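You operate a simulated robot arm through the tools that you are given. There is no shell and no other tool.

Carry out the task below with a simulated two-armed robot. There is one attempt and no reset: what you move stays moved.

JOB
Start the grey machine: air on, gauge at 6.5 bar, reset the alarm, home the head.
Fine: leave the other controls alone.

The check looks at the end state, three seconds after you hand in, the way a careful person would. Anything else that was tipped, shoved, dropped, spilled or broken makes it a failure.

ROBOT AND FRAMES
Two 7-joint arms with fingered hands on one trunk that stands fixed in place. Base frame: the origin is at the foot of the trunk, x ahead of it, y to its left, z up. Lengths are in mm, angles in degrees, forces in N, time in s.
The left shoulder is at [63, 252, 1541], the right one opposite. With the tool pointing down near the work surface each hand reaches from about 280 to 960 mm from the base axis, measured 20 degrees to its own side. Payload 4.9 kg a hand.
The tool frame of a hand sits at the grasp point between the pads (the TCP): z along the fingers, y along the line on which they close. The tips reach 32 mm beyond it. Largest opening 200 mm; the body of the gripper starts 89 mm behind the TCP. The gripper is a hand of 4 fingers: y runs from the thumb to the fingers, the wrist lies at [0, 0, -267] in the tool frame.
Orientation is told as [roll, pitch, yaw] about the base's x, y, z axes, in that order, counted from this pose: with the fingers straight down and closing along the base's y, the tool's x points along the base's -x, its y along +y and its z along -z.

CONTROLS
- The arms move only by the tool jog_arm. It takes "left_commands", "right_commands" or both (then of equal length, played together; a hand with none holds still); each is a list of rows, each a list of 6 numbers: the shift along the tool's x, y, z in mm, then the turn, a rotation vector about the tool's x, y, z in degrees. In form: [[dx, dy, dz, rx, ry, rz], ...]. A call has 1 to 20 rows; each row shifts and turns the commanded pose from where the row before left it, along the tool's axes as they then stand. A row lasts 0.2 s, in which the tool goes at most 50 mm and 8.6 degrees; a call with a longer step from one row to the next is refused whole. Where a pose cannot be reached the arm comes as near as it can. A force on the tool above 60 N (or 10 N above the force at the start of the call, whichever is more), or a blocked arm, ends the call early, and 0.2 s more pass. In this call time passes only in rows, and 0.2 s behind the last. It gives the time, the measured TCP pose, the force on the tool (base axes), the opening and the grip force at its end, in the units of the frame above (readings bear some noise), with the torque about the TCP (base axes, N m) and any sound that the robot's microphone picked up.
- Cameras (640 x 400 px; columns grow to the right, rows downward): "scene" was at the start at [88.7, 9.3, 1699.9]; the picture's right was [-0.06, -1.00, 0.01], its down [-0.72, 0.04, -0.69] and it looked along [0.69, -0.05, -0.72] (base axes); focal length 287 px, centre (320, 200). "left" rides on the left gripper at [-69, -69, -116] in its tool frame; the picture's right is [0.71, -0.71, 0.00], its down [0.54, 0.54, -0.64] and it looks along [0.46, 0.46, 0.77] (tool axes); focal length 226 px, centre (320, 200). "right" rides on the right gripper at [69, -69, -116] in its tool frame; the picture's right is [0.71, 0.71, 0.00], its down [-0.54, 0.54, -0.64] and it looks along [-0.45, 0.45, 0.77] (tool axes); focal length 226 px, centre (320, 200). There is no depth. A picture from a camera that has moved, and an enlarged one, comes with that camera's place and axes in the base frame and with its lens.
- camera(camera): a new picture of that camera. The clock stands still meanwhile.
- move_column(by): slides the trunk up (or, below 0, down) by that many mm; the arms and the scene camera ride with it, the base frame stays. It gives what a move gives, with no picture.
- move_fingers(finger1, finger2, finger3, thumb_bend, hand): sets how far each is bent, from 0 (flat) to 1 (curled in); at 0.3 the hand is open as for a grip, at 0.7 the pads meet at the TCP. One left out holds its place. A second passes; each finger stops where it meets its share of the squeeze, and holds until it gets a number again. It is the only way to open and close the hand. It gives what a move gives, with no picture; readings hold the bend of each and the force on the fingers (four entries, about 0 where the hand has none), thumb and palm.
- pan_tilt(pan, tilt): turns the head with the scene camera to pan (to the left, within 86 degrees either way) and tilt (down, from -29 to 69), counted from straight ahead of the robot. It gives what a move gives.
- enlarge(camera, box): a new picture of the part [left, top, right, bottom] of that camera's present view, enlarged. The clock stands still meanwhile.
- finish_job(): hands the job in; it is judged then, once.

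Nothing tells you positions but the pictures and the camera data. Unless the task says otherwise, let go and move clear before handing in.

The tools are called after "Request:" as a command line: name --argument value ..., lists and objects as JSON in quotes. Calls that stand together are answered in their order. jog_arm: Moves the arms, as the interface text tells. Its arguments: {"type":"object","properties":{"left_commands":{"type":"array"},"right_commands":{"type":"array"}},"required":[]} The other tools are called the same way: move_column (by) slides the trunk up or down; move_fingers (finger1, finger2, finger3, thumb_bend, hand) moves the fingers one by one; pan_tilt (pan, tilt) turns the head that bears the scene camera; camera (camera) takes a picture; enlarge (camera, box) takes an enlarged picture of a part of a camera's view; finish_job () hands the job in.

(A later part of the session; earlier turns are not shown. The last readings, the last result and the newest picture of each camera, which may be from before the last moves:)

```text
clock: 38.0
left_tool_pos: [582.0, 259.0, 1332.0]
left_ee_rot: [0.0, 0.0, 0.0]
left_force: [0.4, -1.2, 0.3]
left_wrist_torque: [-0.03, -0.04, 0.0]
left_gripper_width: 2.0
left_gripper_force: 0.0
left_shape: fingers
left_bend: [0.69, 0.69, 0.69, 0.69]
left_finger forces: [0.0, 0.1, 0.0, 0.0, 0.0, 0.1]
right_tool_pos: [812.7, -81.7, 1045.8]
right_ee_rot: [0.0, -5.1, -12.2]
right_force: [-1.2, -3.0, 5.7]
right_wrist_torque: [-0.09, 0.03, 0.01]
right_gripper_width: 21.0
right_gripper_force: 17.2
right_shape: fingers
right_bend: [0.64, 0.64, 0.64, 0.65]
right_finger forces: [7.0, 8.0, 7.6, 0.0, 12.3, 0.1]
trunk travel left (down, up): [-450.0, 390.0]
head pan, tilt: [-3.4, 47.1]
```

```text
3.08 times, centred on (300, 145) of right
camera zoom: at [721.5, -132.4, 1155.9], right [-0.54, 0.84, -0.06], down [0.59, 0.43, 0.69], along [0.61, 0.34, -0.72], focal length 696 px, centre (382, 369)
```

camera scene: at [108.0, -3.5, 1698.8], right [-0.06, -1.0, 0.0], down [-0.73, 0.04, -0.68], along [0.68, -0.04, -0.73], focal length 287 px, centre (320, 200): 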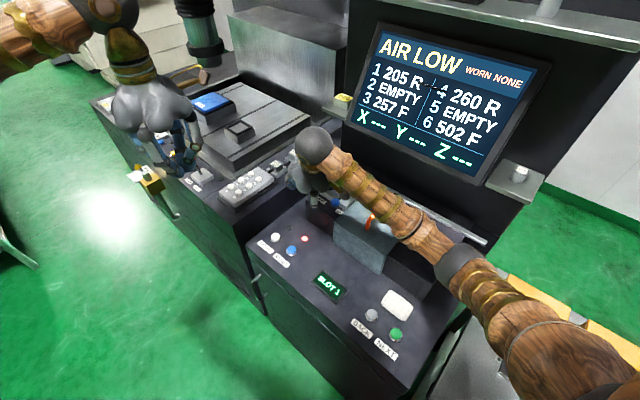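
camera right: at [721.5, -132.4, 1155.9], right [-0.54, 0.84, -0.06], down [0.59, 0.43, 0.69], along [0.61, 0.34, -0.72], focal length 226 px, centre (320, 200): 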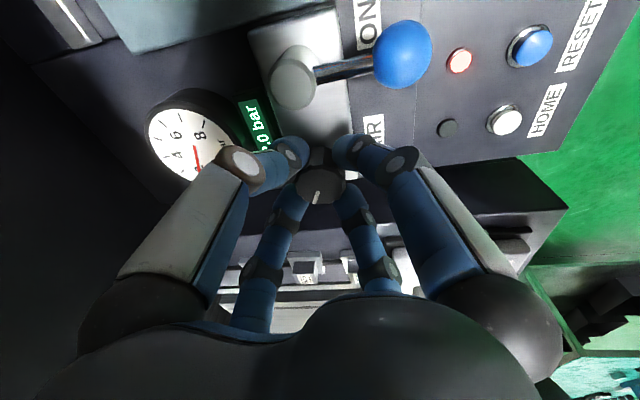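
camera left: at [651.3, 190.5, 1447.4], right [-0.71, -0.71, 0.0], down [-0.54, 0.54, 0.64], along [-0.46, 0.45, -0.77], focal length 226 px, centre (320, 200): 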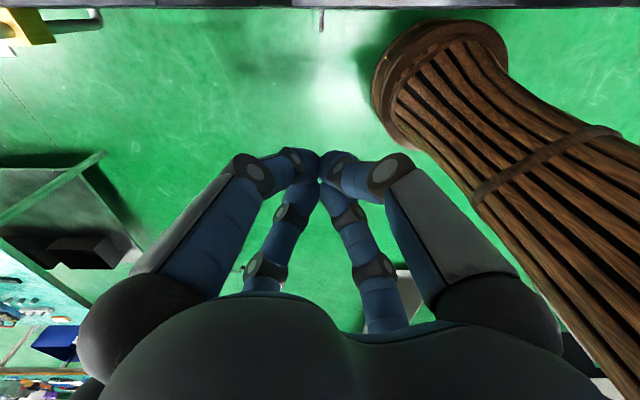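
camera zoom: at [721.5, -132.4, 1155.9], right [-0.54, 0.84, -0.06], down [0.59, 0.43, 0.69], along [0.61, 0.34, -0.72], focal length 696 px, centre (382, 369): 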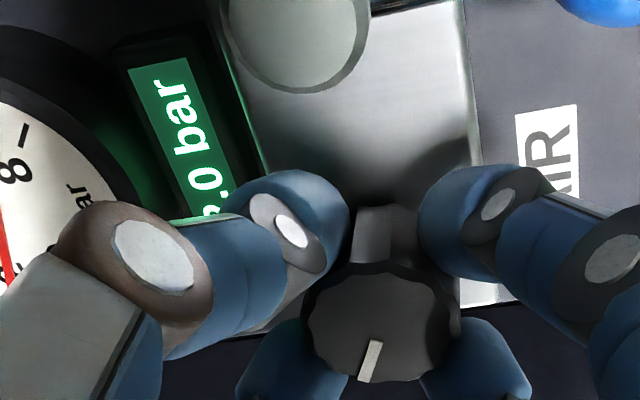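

By the mark, the knob did turn about 12° with the hand; the pressure may lag. I'll wait a second and look again.

Request:
jog_arm --right_commands '[[0, 0, 0, 0, 0, 0], [0, 0, 0, 0, 0, 0], [0, 0, 0, 0, 0, 0], [0, 0, 0, 0, 0, 0], [0, 0, 0, 0, 0, 0]]'

Request:
enlarge --camera "right" --box '[120, 50, 400, 220]'

Request:
enlarge --camera "scene" --box '[340, 150, 380, 200]'

```text
clock: 39.2
left_tool_pos: [581.5, 258.0, 1333.2]
left_ee_rot: [0.1, 0.0, -0.1]
left_force: [-0.6, 0.1, 0.7]
left_wrist_torque: [0.02, 0.0, 0.03]
left_gripper_width: 2.3
left_gripper_force: 0.1
left_shape: fingers
left_bend: [0.69, 0.69, 0.69, 0.69]
left_finger forces: [0.1, 0.0, 0.1, 0.0, 0.0, 0.0]
right_tool_pos: [813.2, -83.3, 1046.5]
right_ee_rot: [0.1, -5.2, -12.1]
right_force: [-0.2, -2.0, 5.6]
right_wrist_torque: [-0.05, 0.0, 0.0]
right_gripper_width: 20.8
right_gripper_force: 18.0
right_shape: fingers
right_bend: [0.64, 0.64, 0.64, 0.65]
right_finger forces: [7.1, 8.4, 7.7, 0.1, 12.5, 0.1]
trunk travel left (down, up): [-450.0, 390.0]
head pan, tilt: [-3.4, 47.1]
```

```text
2.29 times, centred on (260, 135) of right
camera zoom: at [721.5, -132.5, 1155.8], right [-0.54, 0.84, -0.06], down [0.59, 0.43, 0.69], along [0.6, 0.34, -0.72], focal length 517 px, centre (457, 349)
```

zoom: 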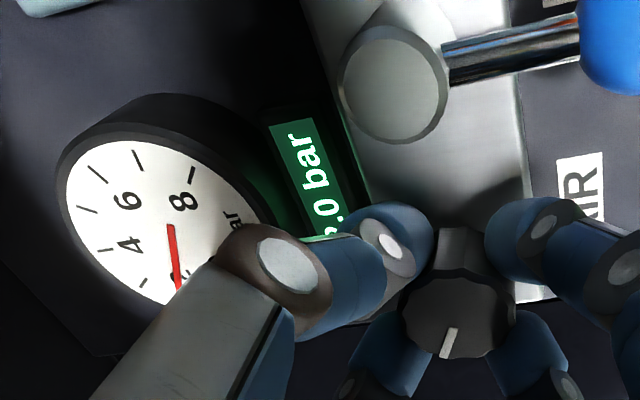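

```text
8.00 times, centred on (360, 175) of scene
camera zoom: at [107.4, -3.6, 1698.9], right [-0.06, -1.0, 0.0], down [-0.73, 0.04, -0.68], along [0.68, -0.04, -0.73], focal length 2293 px, centre (0, 400)
```

zoom: 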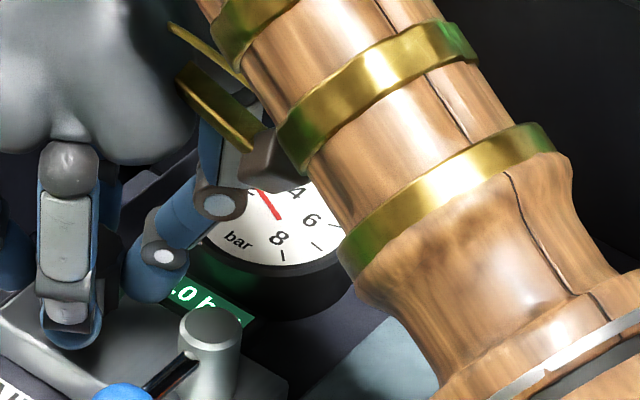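

The gauge needle crept up a little, though I can't read the first digit behind the thumb. I'll turn another 12°, which keeps the thumb clear of the valve post, then release and read.

Request:
jog_arm --right_commands '[[0, 0, 0, 0.35, 0, 4], [0, 0, 0, 0.35, 0, 4], [0, 0, 0, 0.35, 0, 4], [0, 0, 0, 0, 0, 0], [0, 0, 0, 0, 0, 0], [0, 0, 0, 0, 0, 0], [0, 0, 0, 0, 0, 0]]'

Request:
enlarge --camera "right" --box '[120, 50, 400, 220]'

Request:
enlarge --camera "scene" --box '[320, 150, 380, 210]'

```text
clock: 40.8
left_tool_pos: [581.0, 257.9, 1333.5]
left_ee_rot: [0.0, 0.0, 0.0]
left_force: [-0.4, 0.0, -0.2]
left_wrist_torque: [0.02, 0.04, -0.01]
left_gripper_width: 1.9
left_gripper_force: 0.1
left_shape: fingers
left_bend: [0.69, 0.69, 0.69, 0.69]
left_finger forces: [0.0, 0.0, 0.0, 0.1, 0.0, 0.0]
right_tool_pos: [813.2, -81.8, 1045.8]
right_ee_rot: [0.1, -5.0, -24.3]
right_force: [-2.0, 0.3, 4.1]
right_wrist_torque: [0.08, 0.09, -0.03]
right_gripper_width: 20.5
right_gripper_force: 17.6
right_shape: fingers
right_bend: [0.64, 0.63, 0.64, 0.65]
right_finger forces: [7.7, 9.0, 6.8, 0.0, 11.4, 0.1]
trunk travel left (down, up): [-450.0, 390.0]
head pan, tilt: [-3.4, 47.1]
```

```text
2.29 times, centred on (260, 135) of right
camera zoom: at [712.9, -112.0, 1156.0], right [-0.35, 0.93, -0.06], down [0.66, 0.3, 0.69], along [0.66, 0.2, -0.72], focal length 517 px, centre (457, 349)
```

zoom: 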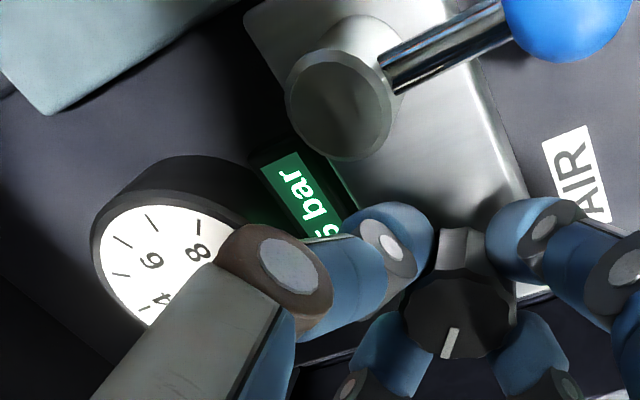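

```text
6.67 times, centred on (350, 180) of scene
camera zoom: at [107.4, -3.1, 1698.8], right [-0.06, -1.0, 0.0], down [-0.73, 0.04, -0.68], along [0.68, -0.04, -0.73], focal length 1911 px, centre (120, 333)
```

zoom: 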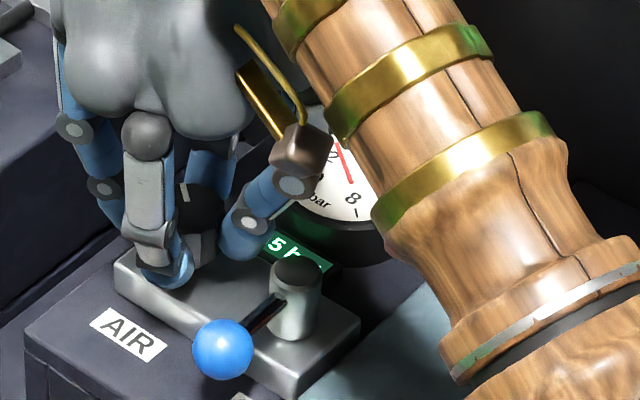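

The display now ends in ".5", so clockwise raises it. I'll wait to see whether it is still climbing.

Request:
jog_arm --right_commands '[[0, 0, 0, 0, 0, 0], [0, 0, 0, 0, 0, 0], [0, 0, 0, 0, 0, 0], [0, 0, 0, 0, 0, 0], [0, 0, 0, 0, 0, 0], [0, 0, 0, 0, 0, 0], [0, 0, 0, 0, 0, 0], [0, 0, 0, 0, 0, 0]]'

Request:
enlarge --camera "scene" --box '[340, 155, 380, 205]'

```text
clock: 42.6
left_tool_pos: [580.9, 259.0, 1333.2]
left_ee_rot: [0.0, 0.1, 0.0]
left_force: [-0.1, -1.2, 0.1]
left_wrist_torque: [0.02, 0.03, -0.02]
left_gripper_width: 1.9
left_gripper_force: 0.0
left_shape: fingers
left_bend: [0.69, 0.69, 0.69, 0.69]
left_finger forces: [0.2, 0.0, 0.0, 0.0, 0.0, 0.0]
right_tool_pos: [813.7, -80.9, 1046.3]
right_ee_rot: [0.0, -5.1, -24.1]
right_force: [-2.8, 0.9, 1.6]
right_wrist_torque: [0.09, 0.03, 0.02]
right_gripper_width: 20.9
right_gripper_force: 17.5
right_shape: fingers
right_bend: [0.64, 0.63, 0.64, 0.65]
right_finger forces: [8.0, 9.0, 6.6, 0.0, 11.2, 0.0]
trunk travel left (down, up): [-450.0, 390.0]
head pan, tilt: [-3.4, 47.1]
```

```text
8.00 times, centred on (360, 180) of scene
camera zoom: at [107.5, -3.0, 1698.8], right [-0.06, -1.0, 0.0], down [-0.73, 0.04, -0.68], along [0.68, -0.04, -0.73], focal length 2293 px, centre (0, 360)
```

zoom: 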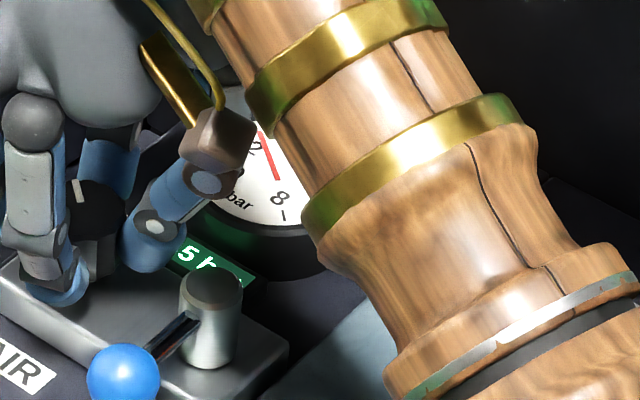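

Stable at 2.5 with 24° turned, so more turning is needed than I guessed. I release slightly, swing back to the other side, and re-grip.

Request:
move_fingers --hand "right" --finger1 0.58 --finger2 0.58 --finger3 0.58 --thumb_bend 0.58

Request:
enlarge --camera "right" --box '[200, 50, 440, 230]'

Request:
enlarge --camera "scene" --box '[320, 150, 380, 210]'

```text
clock: 43.6
left_tool_pos: [582.3, 258.5, 1332.0]
left_ee_rot: [0.1, -0.1, 0.0]
left_force: [0.2, 0.6, 0.0]
left_wrist_torque: [0.0, 0.01, 0.01]
left_gripper_width: 2.2
left_gripper_force: 0.0
left_shape: fingers
left_bend: [0.69, 0.69, 0.69, 0.69]
left_finger forces: [0.0, 0.1, 0.1, 0.0, 0.1, 0.0]
right_tool_pos: [814.3, -83.1, 1045.3]
right_ee_rot: [0.0, -5.0, -24.2]
right_force: [1.3, -0.3, 0.2]
right_wrist_torque: [0.05, 0.0, 0.01]
right_gripper_width: 43.3
right_gripper_force: 0.0
right_shape: fingers
right_bend: [0.57, 0.57, 0.57, 0.57]
right_finger forces: [0.1, 0.1, 0.1, 0.0, 0.0, 0.0]
trunk travel left (down, up): [-450.0, 390.0]
head pan, tilt: [-3.4, 47.1]
```

```text
2.22 times, centred on (320, 140) of right
camera zoom: at [713.6, -112.2, 1155.6], right [-0.35, 0.93, -0.06], down [0.66, 0.3, 0.69], along [0.66, 0.2, -0.72], focal length 502 px, centre (320, 333)
```

zoom: 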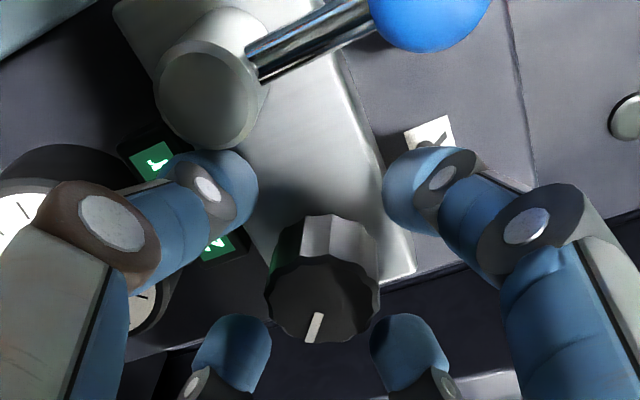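

```text
6.67 times, centred on (350, 180) of scene
camera zoom: at [108.5, -3.2, 1698.8], right [-0.06, -1.0, 0.0], down [-0.73, 0.04, -0.68], along [0.68, -0.04, -0.73], focal length 1911 px, centre (120, 333)
```

zoom: 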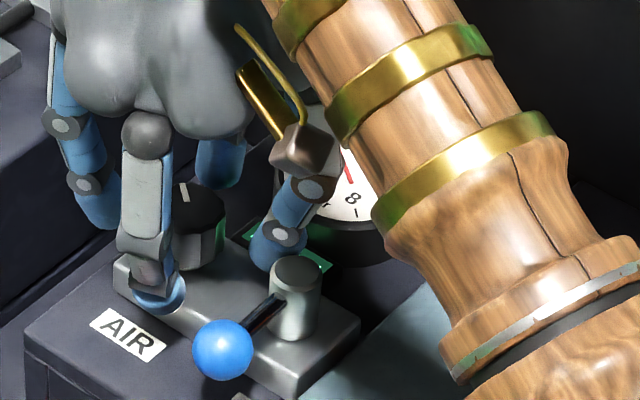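

Clean release and the knob stayed. Now swing the open hand back counter-clockwise by 44° around it.

Request:
jog_arm --right_commands '[[0, 0, 0, -0.48, 0, -5.5], [0, 0, 0, -0.48, 0, -5.5], [0, 0, 0, -0.48, 0, -5.5], [0, 0, 0, -0.48, 0, -5.5], [0, 0, 0, -0.48, 0, -5.5], [0, 0, 0, -0.48, 0, -5.5], [0, 0, 0, -0.48, 0, -5.5], [0, 0, 0, -0.48, 0, -5.5], [0, 0, 0, 0, 0, 0]]'

Request:
camera --camera "right"

Request:
enlarge --camera "scene" --box '[310, 130, 400, 210]'

```text
clock: 45.6
left_tool_pos: [580.9, 258.8, 1330.8]
left_ee_rot: [0.0, 0.0, 0.0]
left_force: [-0.2, -0.1, -0.3]
left_wrist_torque: [0.03, -0.03, -0.03]
left_gripper_width: 2.1
left_gripper_force: 0.1
left_shape: fingers
left_bend: [0.69, 0.69, 0.69, 0.69]
left_finger forces: [0.0, 0.0, 0.1, 0.0, 0.0, 0.0]
right_tool_pos: [814.6, -82.0, 1045.8]
right_ee_rot: [-0.1, -5.1, 20.0]
right_force: [-1.1, -0.1, -0.2]
right_wrist_torque: [0.0, 0.03, 0.0]
right_gripper_width: 43.2
right_gripper_force: 0.1
right_shape: fingers
right_bend: [0.57, 0.57, 0.57, 0.57]
right_finger forces: [0.0, 0.0, 0.0, 0.1, 0.0, 0.0]
trunk travel left (down, up): [-450.0, 390.0]
head pan, tilt: [-3.4, 47.1]
```

```text
taken
camera right: at [763.3, -173.6, 1155.4], right [-0.9, 0.42, -0.06], down [0.27, 0.67, 0.69], along [0.33, 0.61, -0.72], focal length 226 px, centre (320, 200)
```

right: 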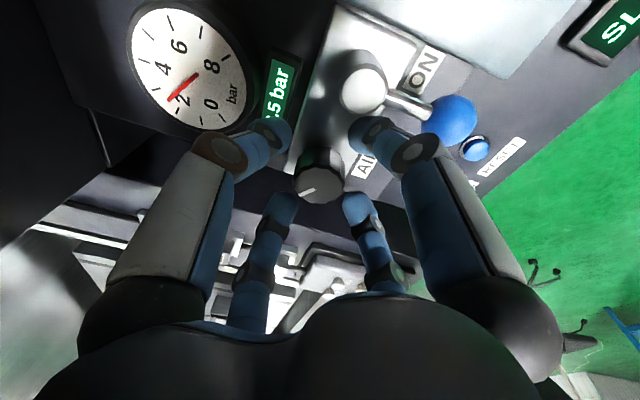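

```text
5.00 times, centred on (355, 170) of scene
camera zoom: at [108.3, -3.1, 1698.8], right [-0.06, -1.0, 0.0], down [-0.73, 0.04, -0.68], along [0.68, -0.04, -0.73], focal length 1433 px, centre (145, 350)
```

zoom: 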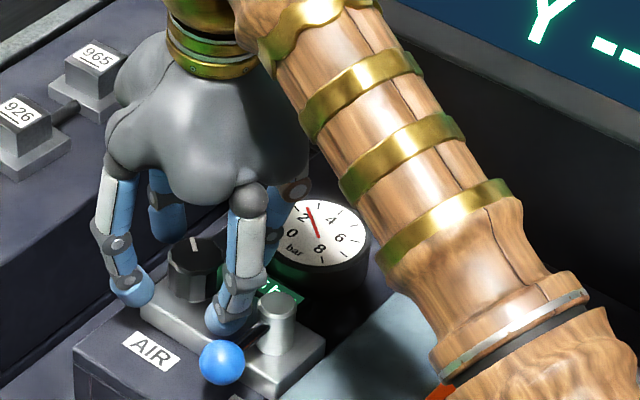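

Gauge reads 2.5 bar, confirmed. I grip again and turn 44° clockwise.

Request:
move_fingers --hand "right" --finger1 0.7 --finger2 0.7 --finger3 0.7 --thumb_bend 0.7

Request:
jog_arm --right_commands '[[0, 0, 0, 0.35, 0, 4], [0, 0, 0, 0.35, 0, 4], [0, 0, 0, 0.35, 0, 4], [0, 0, 0, 0.35, 0, 4], [0, 0, 0, 0.35, 0, 4], [0, 0, 0, 0.35, 0, 4], [0, 0, 0, 0, 0, 0], [0, 0, 0, 0, 0, 0], [0, 0, 0, 0, 0, 0]]'

Request:
camera --camera "right"

Request:
enlarge --camera "scene" --box '[320, 150, 390, 210]'

```text
clock: 46.6
left_tool_pos: [581.8, 258.2, 1332.2]
left_ee_rot: [-0.1, 0.1, 0.0]
left_force: [0.0, 0.0, -0.9]
left_wrist_torque: [-0.01, 0.01, 0.0]
left_gripper_width: 2.4
left_gripper_force: 0.0
left_shape: fingers
left_bend: [0.69, 0.69, 0.69, 0.69]
left_finger forces: [0.0, 0.0, 0.1, 0.0, 0.1, 0.0]
right_tool_pos: [812.5, -83.4, 1046.2]
right_ee_rot: [0.0, -5.1, 19.9]
right_force: [2.2, -4.8, 1.5]
right_wrist_torque: [-0.11, -0.05, -0.03]
right_gripper_width: 21.4
right_gripper_force: 17.3
right_shape: fingers
right_bend: [0.64, 0.64, 0.64, 0.65]
right_finger forces: [7.1, 7.2, 6.9, 0.0, 13.2, 0.0]
trunk travel left (down, up): [-450.0, 390.0]
head pan, tilt: [-3.4, 47.1]
```

```text
clock: 48.6
left_tool_pos: [581.0, 258.3, 1332.5]
left_ee_rot: [0.0, -0.1, -0.1]
left_force: [-0.7, -0.5, 0.0]
left_wrist_torque: [0.01, 0.0, -0.01]
left_gripper_width: 2.1
left_gripper_force: 0.1
left_shape: fingers
left_bend: [0.69, 0.69, 0.69, 0.69]
left_finger forces: [0.0, 0.0, 0.0, 0.0, 0.1, 0.1]
right_tool_pos: [813.5, -81.8, 1045.8]
right_ee_rot: [0.1, -5.1, -4.1]
right_force: [0.9, -2.6, 0.5]
right_wrist_torque: [0.02, 0.0, -0.01]
right_gripper_width: 21.1
right_gripper_force: 17.0
right_shape: fingers
right_bend: [0.64, 0.64, 0.64, 0.65]
right_finger forces: [7.1, 8.4, 6.7, 0.0, 11.8, 0.0]
trunk travel left (down, up): [-450.0, 390.0]
head pan, tilt: [-3.4, 47.1]
```

```text
taken
camera right: at [730.0, -144.9, 1155.6], right [-0.65, 0.76, -0.06], down [0.52, 0.51, 0.69], along [0.55, 0.42, -0.72], focal length 226 px, centre (320, 200)
```

right: 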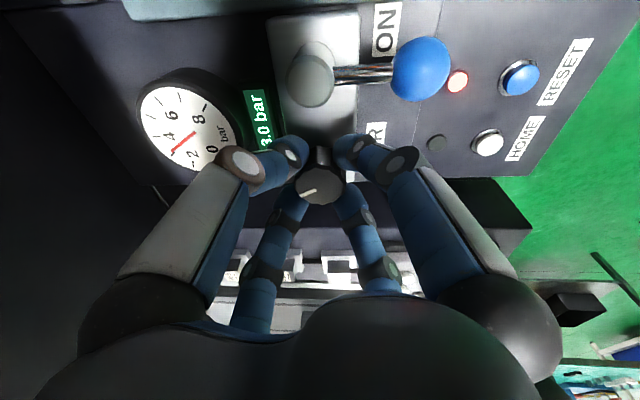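

```text
6.67 times, centred on (355, 180) of scene
camera zoom: at [108.1, -3.5, 1698.8], right [-0.06, -1.0, 0.0], down [-0.73, 0.04, -0.68], along [0.68, -0.04, -0.73], focal length 1911 px, centre (87, 333)
```

zoom: 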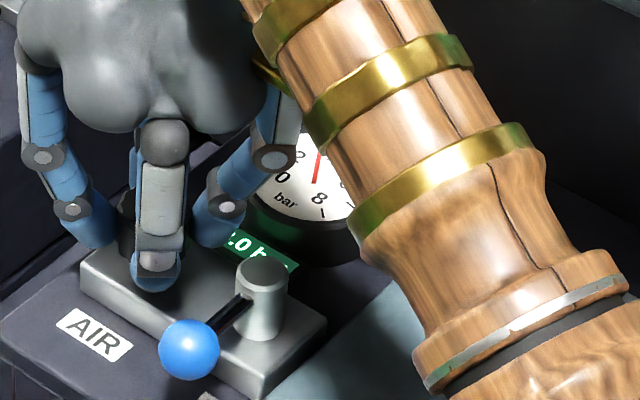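

Now 3.0 bar: it moves 0.5 bar per roughly 24° of turn, apparently in steps. I turn the remaining 20° of this stroke.

Request:
jog_arm --right_commands '[[0, 0, 0, 0.35, 0, 4], [0, 0, 0, 0.35, 0, 4], [0, 0, 0, 0.35, 0, 4], [0, 0, 0, 0.35, 0, 4], [0, 0, 0, 0.35, 0, 4], [0, 0, 0, 0, 0, 0], [0, 0, 0, 0, 0, 0], [0, 0, 0, 0, 0, 0]]'

Request:
enlarge --camera "right" --box '[120, 50, 400, 220]'

Request:
enlarge --camera "scene" --box '[320, 150, 390, 210]'

```text
clock: 50.4
left_tool_pos: [583.1, 258.5, 1332.0]
left_ee_rot: [0.0, 0.0, 0.0]
left_force: [0.4, -0.6, 0.6]
left_wrist_torque: [0.02, 0.0, 0.0]
left_gripper_width: 2.0
left_gripper_force: 0.1
left_shape: fingers
left_bend: [0.69, 0.69, 0.69, 0.69]
left_finger forces: [0.0, 0.0, 0.0, 0.0, 0.0, 0.0]
right_tool_pos: [813.7, -81.9, 1046.3]
right_ee_rot: [0.0, -5.0, -24.2]
right_force: [0.3, 1.4, 3.6]
right_wrist_torque: [0.1, -0.02, 0.02]
right_gripper_width: 21.4
right_gripper_force: 17.4
right_shape: fingers
right_bend: [0.64, 0.64, 0.64, 0.65]
right_finger forces: [7.5, 9.5, 6.9, 0.1, 11.1, 0.0]
trunk travel left (down, up): [-450.0, 390.0]
head pan, tilt: [-3.4, 47.1]
```

```text
2.29 times, centred on (260, 135) of right
camera zoom: at [713.1, -112.0, 1155.5], right [-0.35, 0.93, -0.06], down [0.66, 0.3, 0.69], along [0.66, 0.2, -0.72], focal length 517 px, centre (457, 349)
```

zoom: 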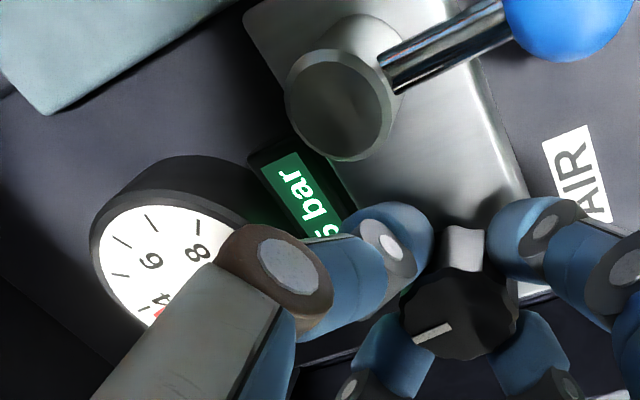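

```text
6.67 times, centred on (355, 180) of scene
camera zoom: at [107.8, -3.0, 1698.8], right [-0.06, -1.0, 0.0], down [-0.73, 0.04, -0.68], along [0.68, -0.04, -0.73], focal length 1911 px, centre (87, 333)
```

zoom: 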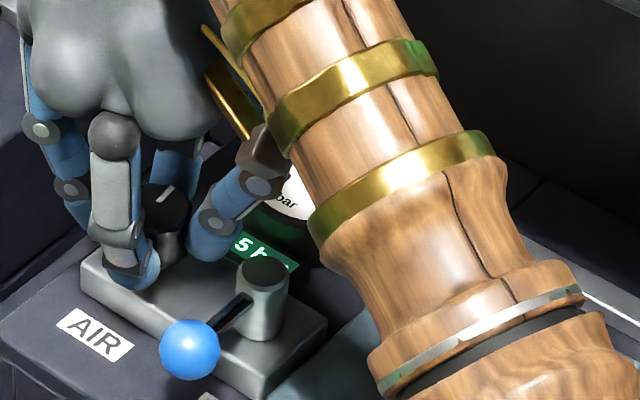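

Now 3.5 bar after 68° total, i.e. about 45° per bar, so about 135° more. Next stroke: release, swing back 45°, re-grip.

Request:
move_fingers --hand "right" --finger1 0.58 --finger2 0.58 --finger3 0.58 --thumb_bend 0.58

Request:
jog_arm --right_commands '[[0, 0, 0, -0.49, 0, -5.6], [0, 0, 0, -0.49, 0, -5.6], [0, 0, 0, -0.49, 0, -5.6], [0, 0, 0, -0.49, 0, -5.6], [0, 0, 0, -0.49, 0, -5.6], [0, 0, 0, -0.49, 0, -5.6], [0, 0, 0, -0.49, 0, -5.6], [0, 0, 0, -0.49, 0, -5.6], [0, 0, 0, 0, 0, 0]]'

Request:
camera --camera "right"

Request:
move_fingers --hand "right" --finger1 0.7 --finger2 0.7 --finger3 0.7 --thumb_bend 0.7

```text
clock: 51.4
left_tool_pos: [581.7, 258.3, 1332.0]
left_ee_rot: [0.0, 0.0, 0.0]
left_force: [-1.1, 0.4, 0.1]
left_wrist_torque: [-0.01, 0.02, 0.03]
left_gripper_width: 2.2
left_gripper_force: 0.1
left_shape: fingers
left_bend: [0.69, 0.69, 0.69, 0.69]
left_finger forces: [0.0, 0.0, 0.1, 0.0, 0.0, 0.1]
right_tool_pos: [814.4, -81.4, 1045.9]
right_ee_rot: [-0.1, -4.9, -24.2]
right_force: [1.0, 0.0, 0.6]
right_wrist_torque: [0.01, 0.02, 0.03]
right_gripper_width: 43.3
right_gripper_force: 0.1
right_shape: fingers
right_bend: [0.57, 0.57, 0.57, 0.57]
right_finger forces: [0.0, 0.0, 0.0, 0.0, 0.0, 0.0]
trunk travel left (down, up): [-450.0, 390.0]
head pan, tilt: [-3.4, 47.1]
```

```text
clock: 53.4
left_tool_pos: [582.7, 258.9, 1331.5]
left_ee_rot: [0.1, 0.0, -0.1]
left_force: [-0.4, -0.9, -0.8]
left_wrist_torque: [0.0, 0.0, 0.02]
left_gripper_width: 2.1
left_gripper_force: 0.0
left_shape: fingers
left_bend: [0.69, 0.69, 0.69, 0.69]
left_finger forces: [0.0, 0.0, 0.0, 0.1, 0.1, 0.1]
right_tool_pos: [813.8, -83.2, 1046.2]
right_ee_rot: [0.0, -5.1, 21.0]
right_force: [-0.1, -0.1, 0.0]
right_wrist_torque: [0.01, 0.01, 0.0]
right_gripper_width: 43.6
right_gripper_force: 0.2
right_shape: fingers
right_bend: [0.57, 0.57, 0.57, 0.57]
right_finger forces: [0.0, 0.1, 0.0, 0.0, 0.1, 0.0]
trunk travel left (down, up): [-450.0, 390.0]
head pan, tilt: [-3.4, 47.1]
```

```text
taken
camera right: at [764.8, -174.2, 1155.9], right [-0.91, 0.41, -0.06], down [0.26, 0.68, 0.69], along [0.32, 0.61, -0.72], focal length 226 px, centre (320, 200)
```

right: 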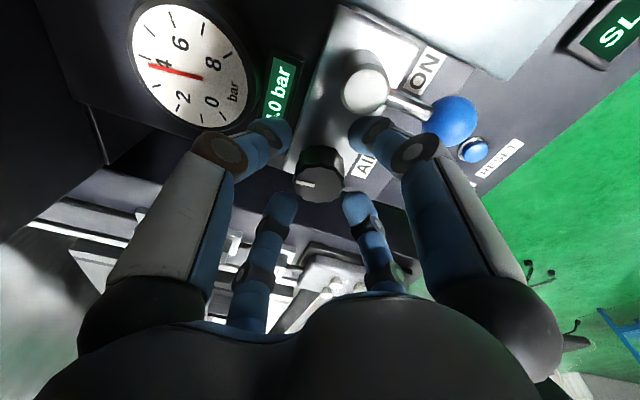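

```text
clock: 54.4
left_tool_pos: [582.4, 257.5, 1332.9]
left_ee_rot: [0.0, 0.1, 0.0]
left_force: [0.6, 0.4, 0.8]
left_wrist_torque: [-0.02, -0.02, 0.01]
left_gripper_width: 2.1
left_gripper_force: 0.1
left_shape: fingers
left_bend: [0.69, 0.69, 0.69, 0.69]
left_finger forces: [0.1, 0.0, 0.0, 0.0, 0.0, 0.0]
right_tool_pos: [814.8, -82.9, 1045.8]
right_ee_rot: [0.0, -5.1, 20.7]
right_force: [3.0, -4.9, 2.8]
right_wrist_torque: [-0.13, -0.07, -0.04]
right_gripper_width: 21.6
right_gripper_force: 17.3
right_shape: fingers
right_bend: [0.64, 0.64, 0.64, 0.65]
right_finger forces: [6.7, 7.2, 7.3, 0.0, 13.4, 0.0]
trunk travel left (down, up): [-450.0, 390.0]
head pan, tilt: [-3.4, 47.1]
```

It now shows 4.0 bar, so the reading drifted up half a step after release. I'll check it again before turning further.

Request:
enlarge --camera "right" --box '[100, 0, 400, 220]'

Request:
enlarge --camera "scene" --box '[320, 150, 390, 210]'

```text
1.82 times, centred on (250, 110) of right
camera zoom: at [764.7, -175.1, 1156.0], right [-0.91, 0.41, -0.06], down [0.26, 0.68, 0.69], along [0.33, 0.61, -0.72], focal length 411 px, centre (447, 364)
```

zoom: 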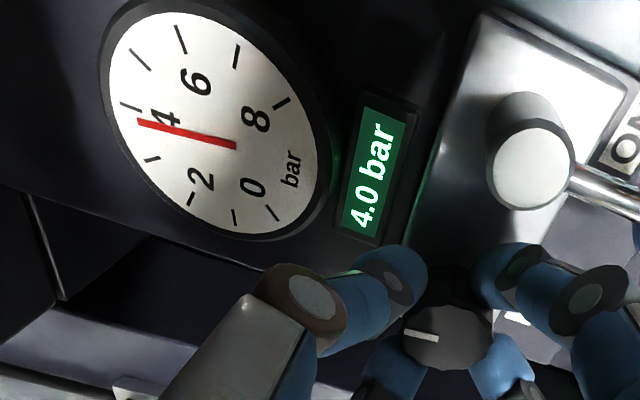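

```text
6.67 times, centred on (355, 180) of scene
camera zoom: at [108.3, -4.0, 1698.8], right [-0.06, -1.0, 0.0], down [-0.73, 0.04, -0.68], along [0.68, -0.04, -0.73], focal length 1911 px, centre (87, 333)
```

zoom: 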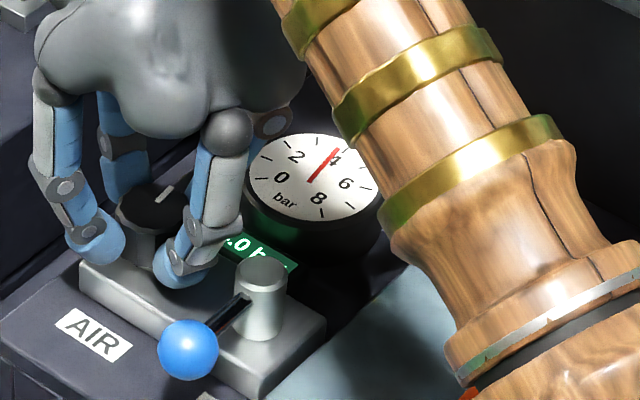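

The display clearly shows 4.0 bar from this angle. Now another 44° clockwise.

Request:
jog_arm --right_commands '[[0, 0, 0, 0.35, 0, 4], [0, 0, 0, 0.35, 0, 4], [0, 0, 0, 0.35, 0, 4], [0, 0, 0, 0.35, 0, 4], [0, 0, 0, 0.35, 0, 4], [0, 0, 0, 0.35, 0, 4], [0, 0, 0, 0.35, 0, 4], [0, 0, 0, 0.35, 0, 4], [0, 0, 0, 0.35, 0, 4], [0, 0, 0, 0.35, 0, 4], [0, 0, 0, 0.35, 0, 4], [0, 0, 0, 0, 0, 0], [0, 0, 0, 0, 0, 0], [0, 0, 0, 0, 0, 0], [0, 0, 0, 0, 0, 0]]'

Request:
enlarge --camera "right" --box '[100, 0, 400, 220]'

Request:
enlarge --camera "scene" --box '[320, 150, 390, 210]'

```text
clock: 57.6
left_tool_pos: [581.2, 258.5, 1333.1]
left_ee_rot: [-0.1, 0.0, 0.0]
left_force: [0.8, 0.2, 0.7]
left_wrist_torque: [0.0, 0.01, 0.02]
left_gripper_width: 2.0
left_gripper_force: 0.2
left_shape: fingers
left_bend: [0.69, 0.69, 0.69, 0.69]
left_finger forces: [0.1, 0.0, 0.0, 0.1, 0.1, 0.0]
right_tool_pos: [814.3, -81.0, 1046.0]
right_ee_rot: [0.0, -5.0, -23.3]
right_force: [-0.7, 0.0, 0.8]
right_wrist_torque: [0.06, 0.0, -0.02]
right_gripper_width: 21.6
right_gripper_force: 17.3
right_shape: fingers
right_bend: [0.64, 0.64, 0.64, 0.65]
right_finger forces: [7.1, 9.0, 6.8, 0.0, 11.4, 0.1]
trunk travel left (down, up): [-450.0, 390.0]
head pan, tilt: [-3.4, 47.1]
```

```text
1.82 times, centred on (250, 110) of right
camera zoom: at [713.7, -113.2, 1156.1], right [-0.37, 0.93, -0.06], down [0.66, 0.31, 0.69], along [0.66, 0.21, -0.72], focal length 411 px, centre (447, 364)
```

zoom: 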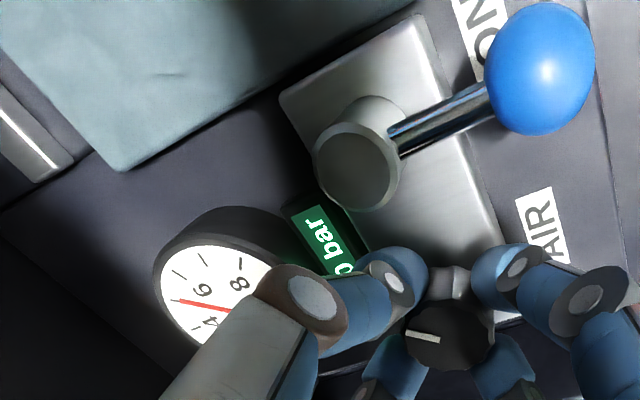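

```text
6.67 times, centred on (355, 180) of scene
camera zoom: at [108.0, -3.1, 1698.8], right [-0.06, -1.0, 0.0], down [-0.73, 0.04, -0.68], along [0.68, -0.04, -0.73], focal length 1911 px, centre (87, 333)
```

zoom: 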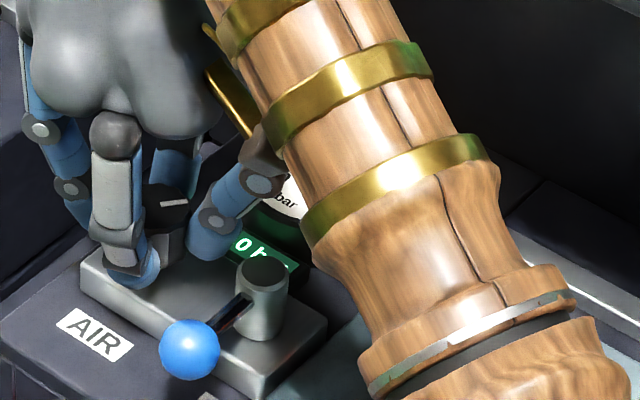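

The needle is midway between 4 and 6 and the display ends in ".0", so 5.0 bar. Release, swing back and read it settled.

Request:
move_fingers --hand "right" --finger1 0.58 --finger2 0.58 --finger3 0.58 --thumb_bend 0.58

Request:
jog_arm --right_commands '[[0, 0, 0, -0.48, 0, -5.5], [0, 0, 0, -0.48, 0, -5.5], [0, 0, 0, -0.48, 0, -5.5], [0, 0, 0, -0.48, 0, -5.5], [0, 0, 0, -0.48, 0, -5.5], [0, 0, 0, -0.48, 0, -5.5], [0, 0, 0, -0.48, 0, -5.5], [0, 0, 0, -0.48, 0, -5.5], [0, 0, 0, 0, 0, 0]]'

Request:
enlarge --camera "right" --box '[100, 0, 400, 220]'

Request:
move_fingers --hand "right" --finger1 0.7 --finger2 0.7 --finger3 0.7 --thumb_bend 0.7

Request:
enlarge --camera "right" --box '[100, 0, 400, 220]'

```text
clock: 58.6
left_tool_pos: [581.8, 259.1, 1331.6]
left_ee_rot: [-0.1, 0.0, 0.0]
left_force: [-0.3, 0.3, 0.2]
left_wrist_torque: [0.03, 0.03, -0.03]
left_gripper_width: 2.2
left_gripper_force: 0.1
left_shape: fingers
left_bend: [0.69, 0.69, 0.69, 0.69]
left_finger forces: [0.0, 0.0, 0.0, 0.0, 0.0, 0.0]
right_tool_pos: [813.9, -81.2, 1046.6]
right_ee_rot: [0.0, -4.9, -23.3]
right_force: [-0.8, -0.5, 0.5]
right_wrist_torque: [-0.01, 0.01, 0.02]
right_gripper_width: 43.5
right_gripper_force: 0.1
right_shape: fingers
right_bend: [0.57, 0.57, 0.57, 0.57]
right_finger forces: [0.0, 0.0, 0.0, 0.1, 0.0, 0.0]
trunk travel left (down, up): [-450.0, 390.0]
head pan, tilt: [-3.4, 47.1]
```

```text
clock: 60.6
left_tool_pos: [582.2, 258.5, 1331.8]
left_ee_rot: [0.0, 0.0, 0.0]
left_force: [-1.2, 0.3, 0.5]
left_wrist_torque: [0.01, 0.0, 0.01]
left_gripper_width: 2.0
left_gripper_force: 0.0
left_shape: fingers
left_bend: [0.69, 0.69, 0.69, 0.69]
left_finger forces: [0.0, 0.1, 0.0, 0.1, 0.0, 0.1]
right_tool_pos: [812.5, -81.9, 1046.4]
right_ee_rot: [-0.1, -5.2, 20.8]
right_force: [-0.2, -0.2, 0.0]
right_wrist_torque: [0.0, 0.0, 0.01]
right_gripper_width: 43.7
right_gripper_force: 0.1
right_shape: fingers
right_bend: [0.57, 0.57, 0.57, 0.57]
right_finger forces: [0.0, 0.1, 0.0, 0.1, 0.1, 0.0]
trunk travel left (down, up): [-450.0, 390.0]
head pan, tilt: [-3.4, 47.1]
```

```text
1.82 times, centred on (250, 110) of right
camera zoom: at [764.6, -174.0, 1155.9], right [-0.91, 0.41, -0.06], down [0.26, 0.68, 0.69], along [0.32, 0.61, -0.72], focal length 411 px, centre (447, 364)
```

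zoom: 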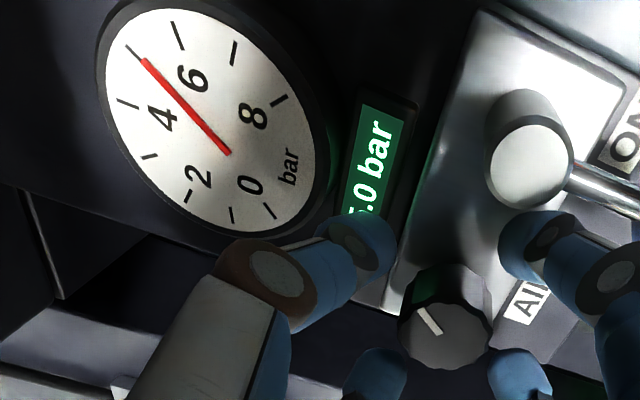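

```text
clock: 61.6
left_tool_pos: [582.1, 258.3, 1332.2]
left_ee_rot: [0.0, 0.0, 0.0]
left_force: [0.9, -1.0, 0.4]
left_wrist_torque: [-0.03, 0.02, -0.04]
left_gripper_width: 1.9
left_gripper_force: 0.1
left_shape: fingers
left_bend: [0.69, 0.69, 0.69, 0.69]
left_finger forces: [0.0, 0.0, 0.1, 0.1, 0.0, 0.1]
right_tool_pos: [814.6, -83.3, 1047.1]
right_ee_rot: [0.0, -5.1, 20.7]
right_force: [2.4, -4.8, 3.5]
right_wrist_torque: [-0.11, -0.08, -0.02]
right_gripper_width: 21.8
right_gripper_force: 17.4
right_shape: fingers
right_bend: [0.64, 0.64, 0.64, 0.65]
right_finger forces: [6.9, 7.3, 7.2, 0.1, 13.4, 0.1]
trunk travel left (down, up): [-450.0, 390.0]
head pan, tilt: [-3.4, 47.1]
```

```text
1.82 times, centred on (250, 110) of right
camera zoom: at [764.5, -175.0, 1155.9], right [-0.91, 0.41, -0.06], down [0.26, 0.68, 0.69], along [0.33, 0.61, -0.72], focal length 411 px, centre (447, 364)
```

zoom: 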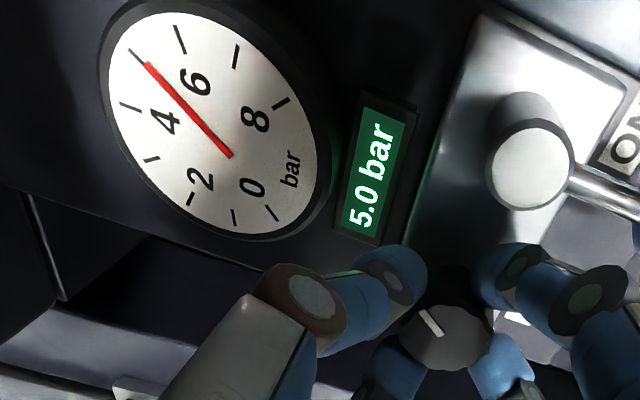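

5.0 bar, settled and readable. Another 44° stroke, then check.

Request:
jog_arm --right_commands '[[0, 0, 0, 0.35, 0, 4], [0, 0, 0, 0.35, 0, 4], [0, 0, 0, 0.35, 0, 4], [0, 0, 0, 0.35, 0, 4], [0, 0, 0, 0.35, 0, 4], [0, 0, 0, 0.35, 0, 4], [0, 0, 0, 0.35, 0, 4], [0, 0, 0, 0.35, 0, 4], [0, 0, 0, 0.35, 0, 4], [0, 0, 0, 0.35, 0, 4], [0, 0, 0, 0.35, 0, 4], [0, 0, 0, 0, 0, 0], [0, 0, 0, 0, 0, 0], [0, 0, 0, 0, 0, 0], [0, 0, 0, 0, 0, 0]]'

Request:
enlarge --camera "right" --box '[100, 0, 400, 220]'

```text
clock: 64.8
left_tool_pos: [581.7, 258.2, 1332.0]
left_ee_rot: [0.0, 0.0, 0.0]
left_force: [0.7, 0.6, 0.3]
left_wrist_torque: [-0.01, -0.01, 0.01]
left_gripper_width: 2.1
left_gripper_force: 0.1
left_shape: fingers
left_bend: [0.69, 0.69, 0.69, 0.69]
left_finger forces: [0.0, 0.1, 0.0, 0.0, 0.0, 0.0]
right_tool_pos: [813.2, -81.9, 1046.3]
right_ee_rot: [-0.1, -5.0, -23.4]
right_force: [0.2, 2.2, 2.5]
right_wrist_torque: [0.13, -0.02, 0.0]
right_gripper_width: 21.5
right_gripper_force: 17.6
right_shape: fingers
right_bend: [0.64, 0.63, 0.64, 0.65]
right_finger forces: [7.7, 9.9, 6.6, 0.0, 10.7, 0.0]
trunk travel left (down, up): [-450.0, 390.0]
head pan, tilt: [-3.4, 47.1]
```

```text
1.82 times, centred on (250, 110) of right
camera zoom: at [713.5, -113.5, 1156.0], right [-0.37, 0.93, -0.06], down [0.66, 0.31, 0.69], along [0.66, 0.21, -0.72], focal length 411 px, centre (447, 364)
```

zoom: 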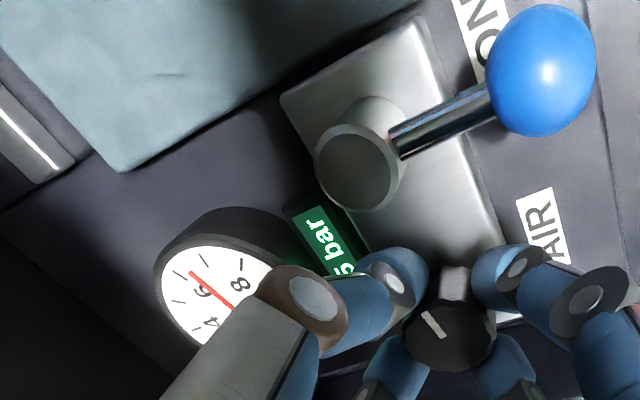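

Held value looks like 5.5 bar. I release and swing back to read the settled value.

Request:
move_fingers --hand "right" --finger1 0.58 --finger2 0.58 --finger3 0.58 --thumb_bend 0.58

Request:
enlarge --camera "right" --box '[100, 0, 400, 220]'

Request:
jog_arm --right_commands '[[0, 0, 0, -0.48, 0, -5.5], [0, 0, 0, -0.48, 0, -5.5], [0, 0, 0, -0.48, 0, -5.5], [0, 0, 0, -0.48, 0, -5.5], [0, 0, 0, -0.48, 0, -5.5], [0, 0, 0, -0.48, 0, -5.5], [0, 0, 0, -0.48, 0, -5.5], [0, 0, 0, -0.48, 0, -5.5], [0, 0, 0, 0, 0, 0]]'

Request:
enlarge --camera "right" --box '[100, 0, 400, 220]'

```text
clock: 65.8
left_tool_pos: [582.2, 258.0, 1332.3]
left_ee_rot: [0.1, 0.0, 0.0]
left_force: [0.6, -0.4, 0.2]
left_wrist_torque: [0.01, -0.01, -0.01]
left_gripper_width: 2.3
left_gripper_force: 0.0
left_shape: fingers
left_bend: [0.69, 0.69, 0.69, 0.69]
left_finger forces: [0.0, 0.0, 0.0, 0.1, 0.0, 0.1]
right_tool_pos: [812.6, -82.7, 1045.4]
right_ee_rot: [0.1, -5.0, -23.4]
right_force: [0.4, 0.3, 0.4]
right_wrist_torque: [-0.01, -0.04, -0.01]
right_gripper_width: 43.7
right_gripper_force: 0.1
right_shape: fingers
right_bend: [0.57, 0.57, 0.57, 0.57]
right_finger forces: [0.0, 0.1, 0.0, 0.0, 0.0, 0.1]
trunk travel left (down, up): [-450.0, 390.0]
head pan, tilt: [-3.4, 47.1]
```

```text
1.82 times, centred on (250, 110) of right
camera zoom: at [713.8, -114.0, 1155.9], right [-0.37, 0.93, -0.06], down [0.66, 0.31, 0.69], along [0.66, 0.21, -0.72], focal length 411 px, centre (447, 364)
```

zoom: 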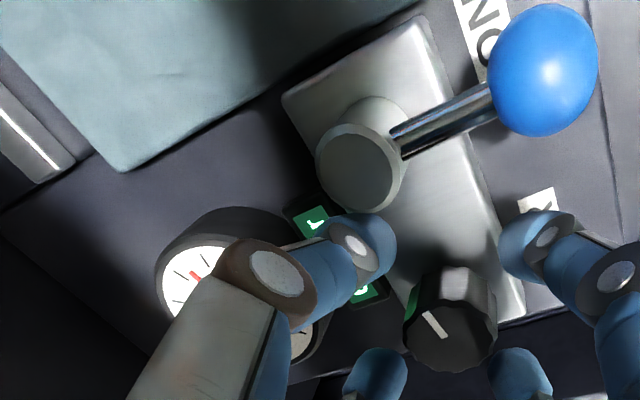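

```text
clock: 67.8
left_tool_pos: [582.1, 259.5, 1332.2]
left_ee_rot: [0.0, 0.0, 0.1]
left_force: [0.3, 0.0, -0.2]
left_wrist_torque: [-0.02, 0.04, 0.01]
left_gripper_width: 2.0
left_gripper_force: 0.1
left_shape: fingers
left_bend: [0.69, 0.69, 0.69, 0.69]
left_finger forces: [0.0, 0.0, 0.1, 0.0, 0.0, 0.0]
right_tool_pos: [815.0, -83.1, 1046.8]
right_ee_rot: [0.0, -5.1, 20.8]
right_force: [0.1, -0.2, -0.5]
right_wrist_torque: [-0.01, -0.03, 0.02]
right_gripper_width: 43.6
right_gripper_force: 0.1
right_shape: fingers
right_bend: [0.57, 0.57, 0.57, 0.57]
right_finger forces: [0.0, 0.0, 0.0, 0.0, 0.0, 0.0]
trunk travel left (down, up): [-450.0, 390.0]
head pan, tilt: [-3.4, 47.1]
```

```text
1.82 times, centred on (250, 110) of right
camera zoom: at [764.6, -174.0, 1156.1], right [-0.91, 0.41, -0.06], down [0.26, 0.68, 0.69], along [0.32, 0.61, -0.72], focal length 411 px, centre (447, 364)
```

zoom: 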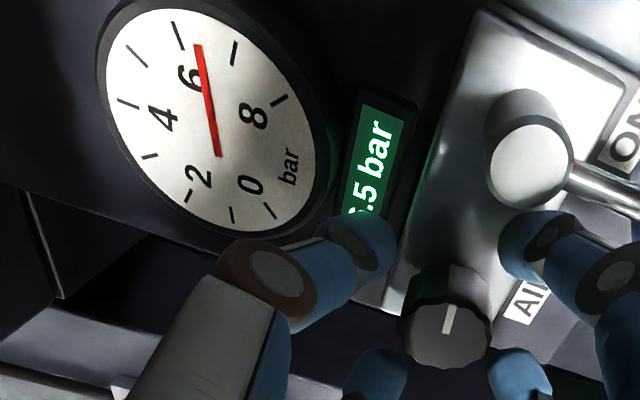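

The needle now sits between 6 and 7 with the display ending ".5", i.e. about 6.5 bar. I ease the open hand back to neutral yaw, lift off and retreat to the front to read it unobstructed.

Request:
jog_arm --right_commands '[[0, 0, 0, 0.45, 0, 5.2], [0, 0, 0, 0.45, 0, 5.2], [0, 0, 0, 0.45, 0, 5.2], [0, 0, 0, 0.45, 0, 5.2], [-0.7, 0, -8, 0, 0, 0], [-0.7, 0, -8, 0, 0, 0], [-0.7, 0, -8, 0, 0, 0], [-0.7, 0, -6, 0, 0, 0], [0, 0, 0, 0, 0, 0]]'

Request:
camera --camera "right"

Request:
enlarge --camera "right" --box '[120, 0, 380, 200]'

Request:
enlarge --camera "scene" --box '[310, 130, 400, 210]'

```text
clock: 69.8
left_tool_pos: [583.7, 258.1, 1332.0]
left_ee_rot: [0.0, 0.0, 0.0]
left_force: [0.9, 0.5, -0.1]
left_wrist_torque: [0.0, 0.03, 0.0]
left_gripper_width: 2.0
left_gripper_force: 0.2
left_shape: fingers
left_bend: [0.69, 0.69, 0.69, 0.69]
left_finger forces: [0.1, 0.1, 0.0, 0.1, 0.0, 0.0]
right_tool_pos: [814.4, -82.5, 1075.7]
right_ee_rot: [0.1, -5.0, -0.2]
right_force: [-0.4, 0.3, -0.5]
right_wrist_torque: [-0.02, 0.02, -0.03]
right_gripper_width: 43.5
right_gripper_force: 0.1
right_shape: fingers
right_bend: [0.57, 0.57, 0.57, 0.57]
right_finger forces: [0.0, 0.0, 0.1, 0.0, 0.1, 0.0]
trunk travel left (down, up): [-450.0, 390.0]
head pan, tilt: [-3.4, 47.1]
```

```text
taken
camera right: at [735.3, -150.5, 1186.5], right [-0.7, 0.71, -0.06], down [0.48, 0.54, 0.69], along [0.52, 0.45, -0.72], focal length 226 px, centre (320, 200)
```

right: 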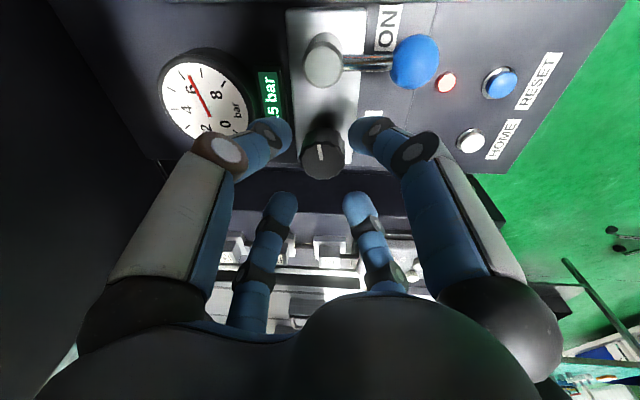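

```text
2.00 times, centred on (250, 100) of right
camera zoom: at [735.3, -150.5, 1186.5], right [-0.7, 0.71, -0.06], down [0.48, 0.54, 0.69], along [0.52, 0.45, -0.72], focal length 452 px, centre (460, 400)
```

zoom: 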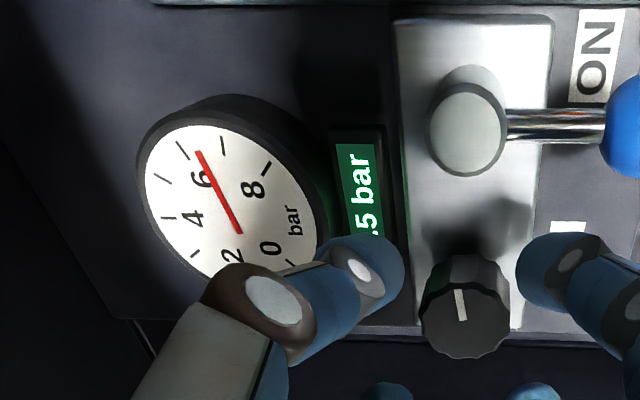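

```text
5.00 times, centred on (355, 170) of scene
camera zoom: at [108.3, -3.2, 1698.8], right [-0.06, -1.0, 0.0], down [-0.73, 0.04, -0.68], along [0.68, -0.04, -0.73], focal length 1433 px, centre (145, 350)
```

zoom: 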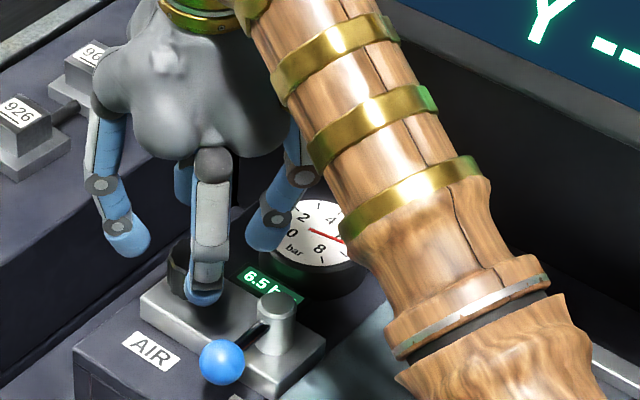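

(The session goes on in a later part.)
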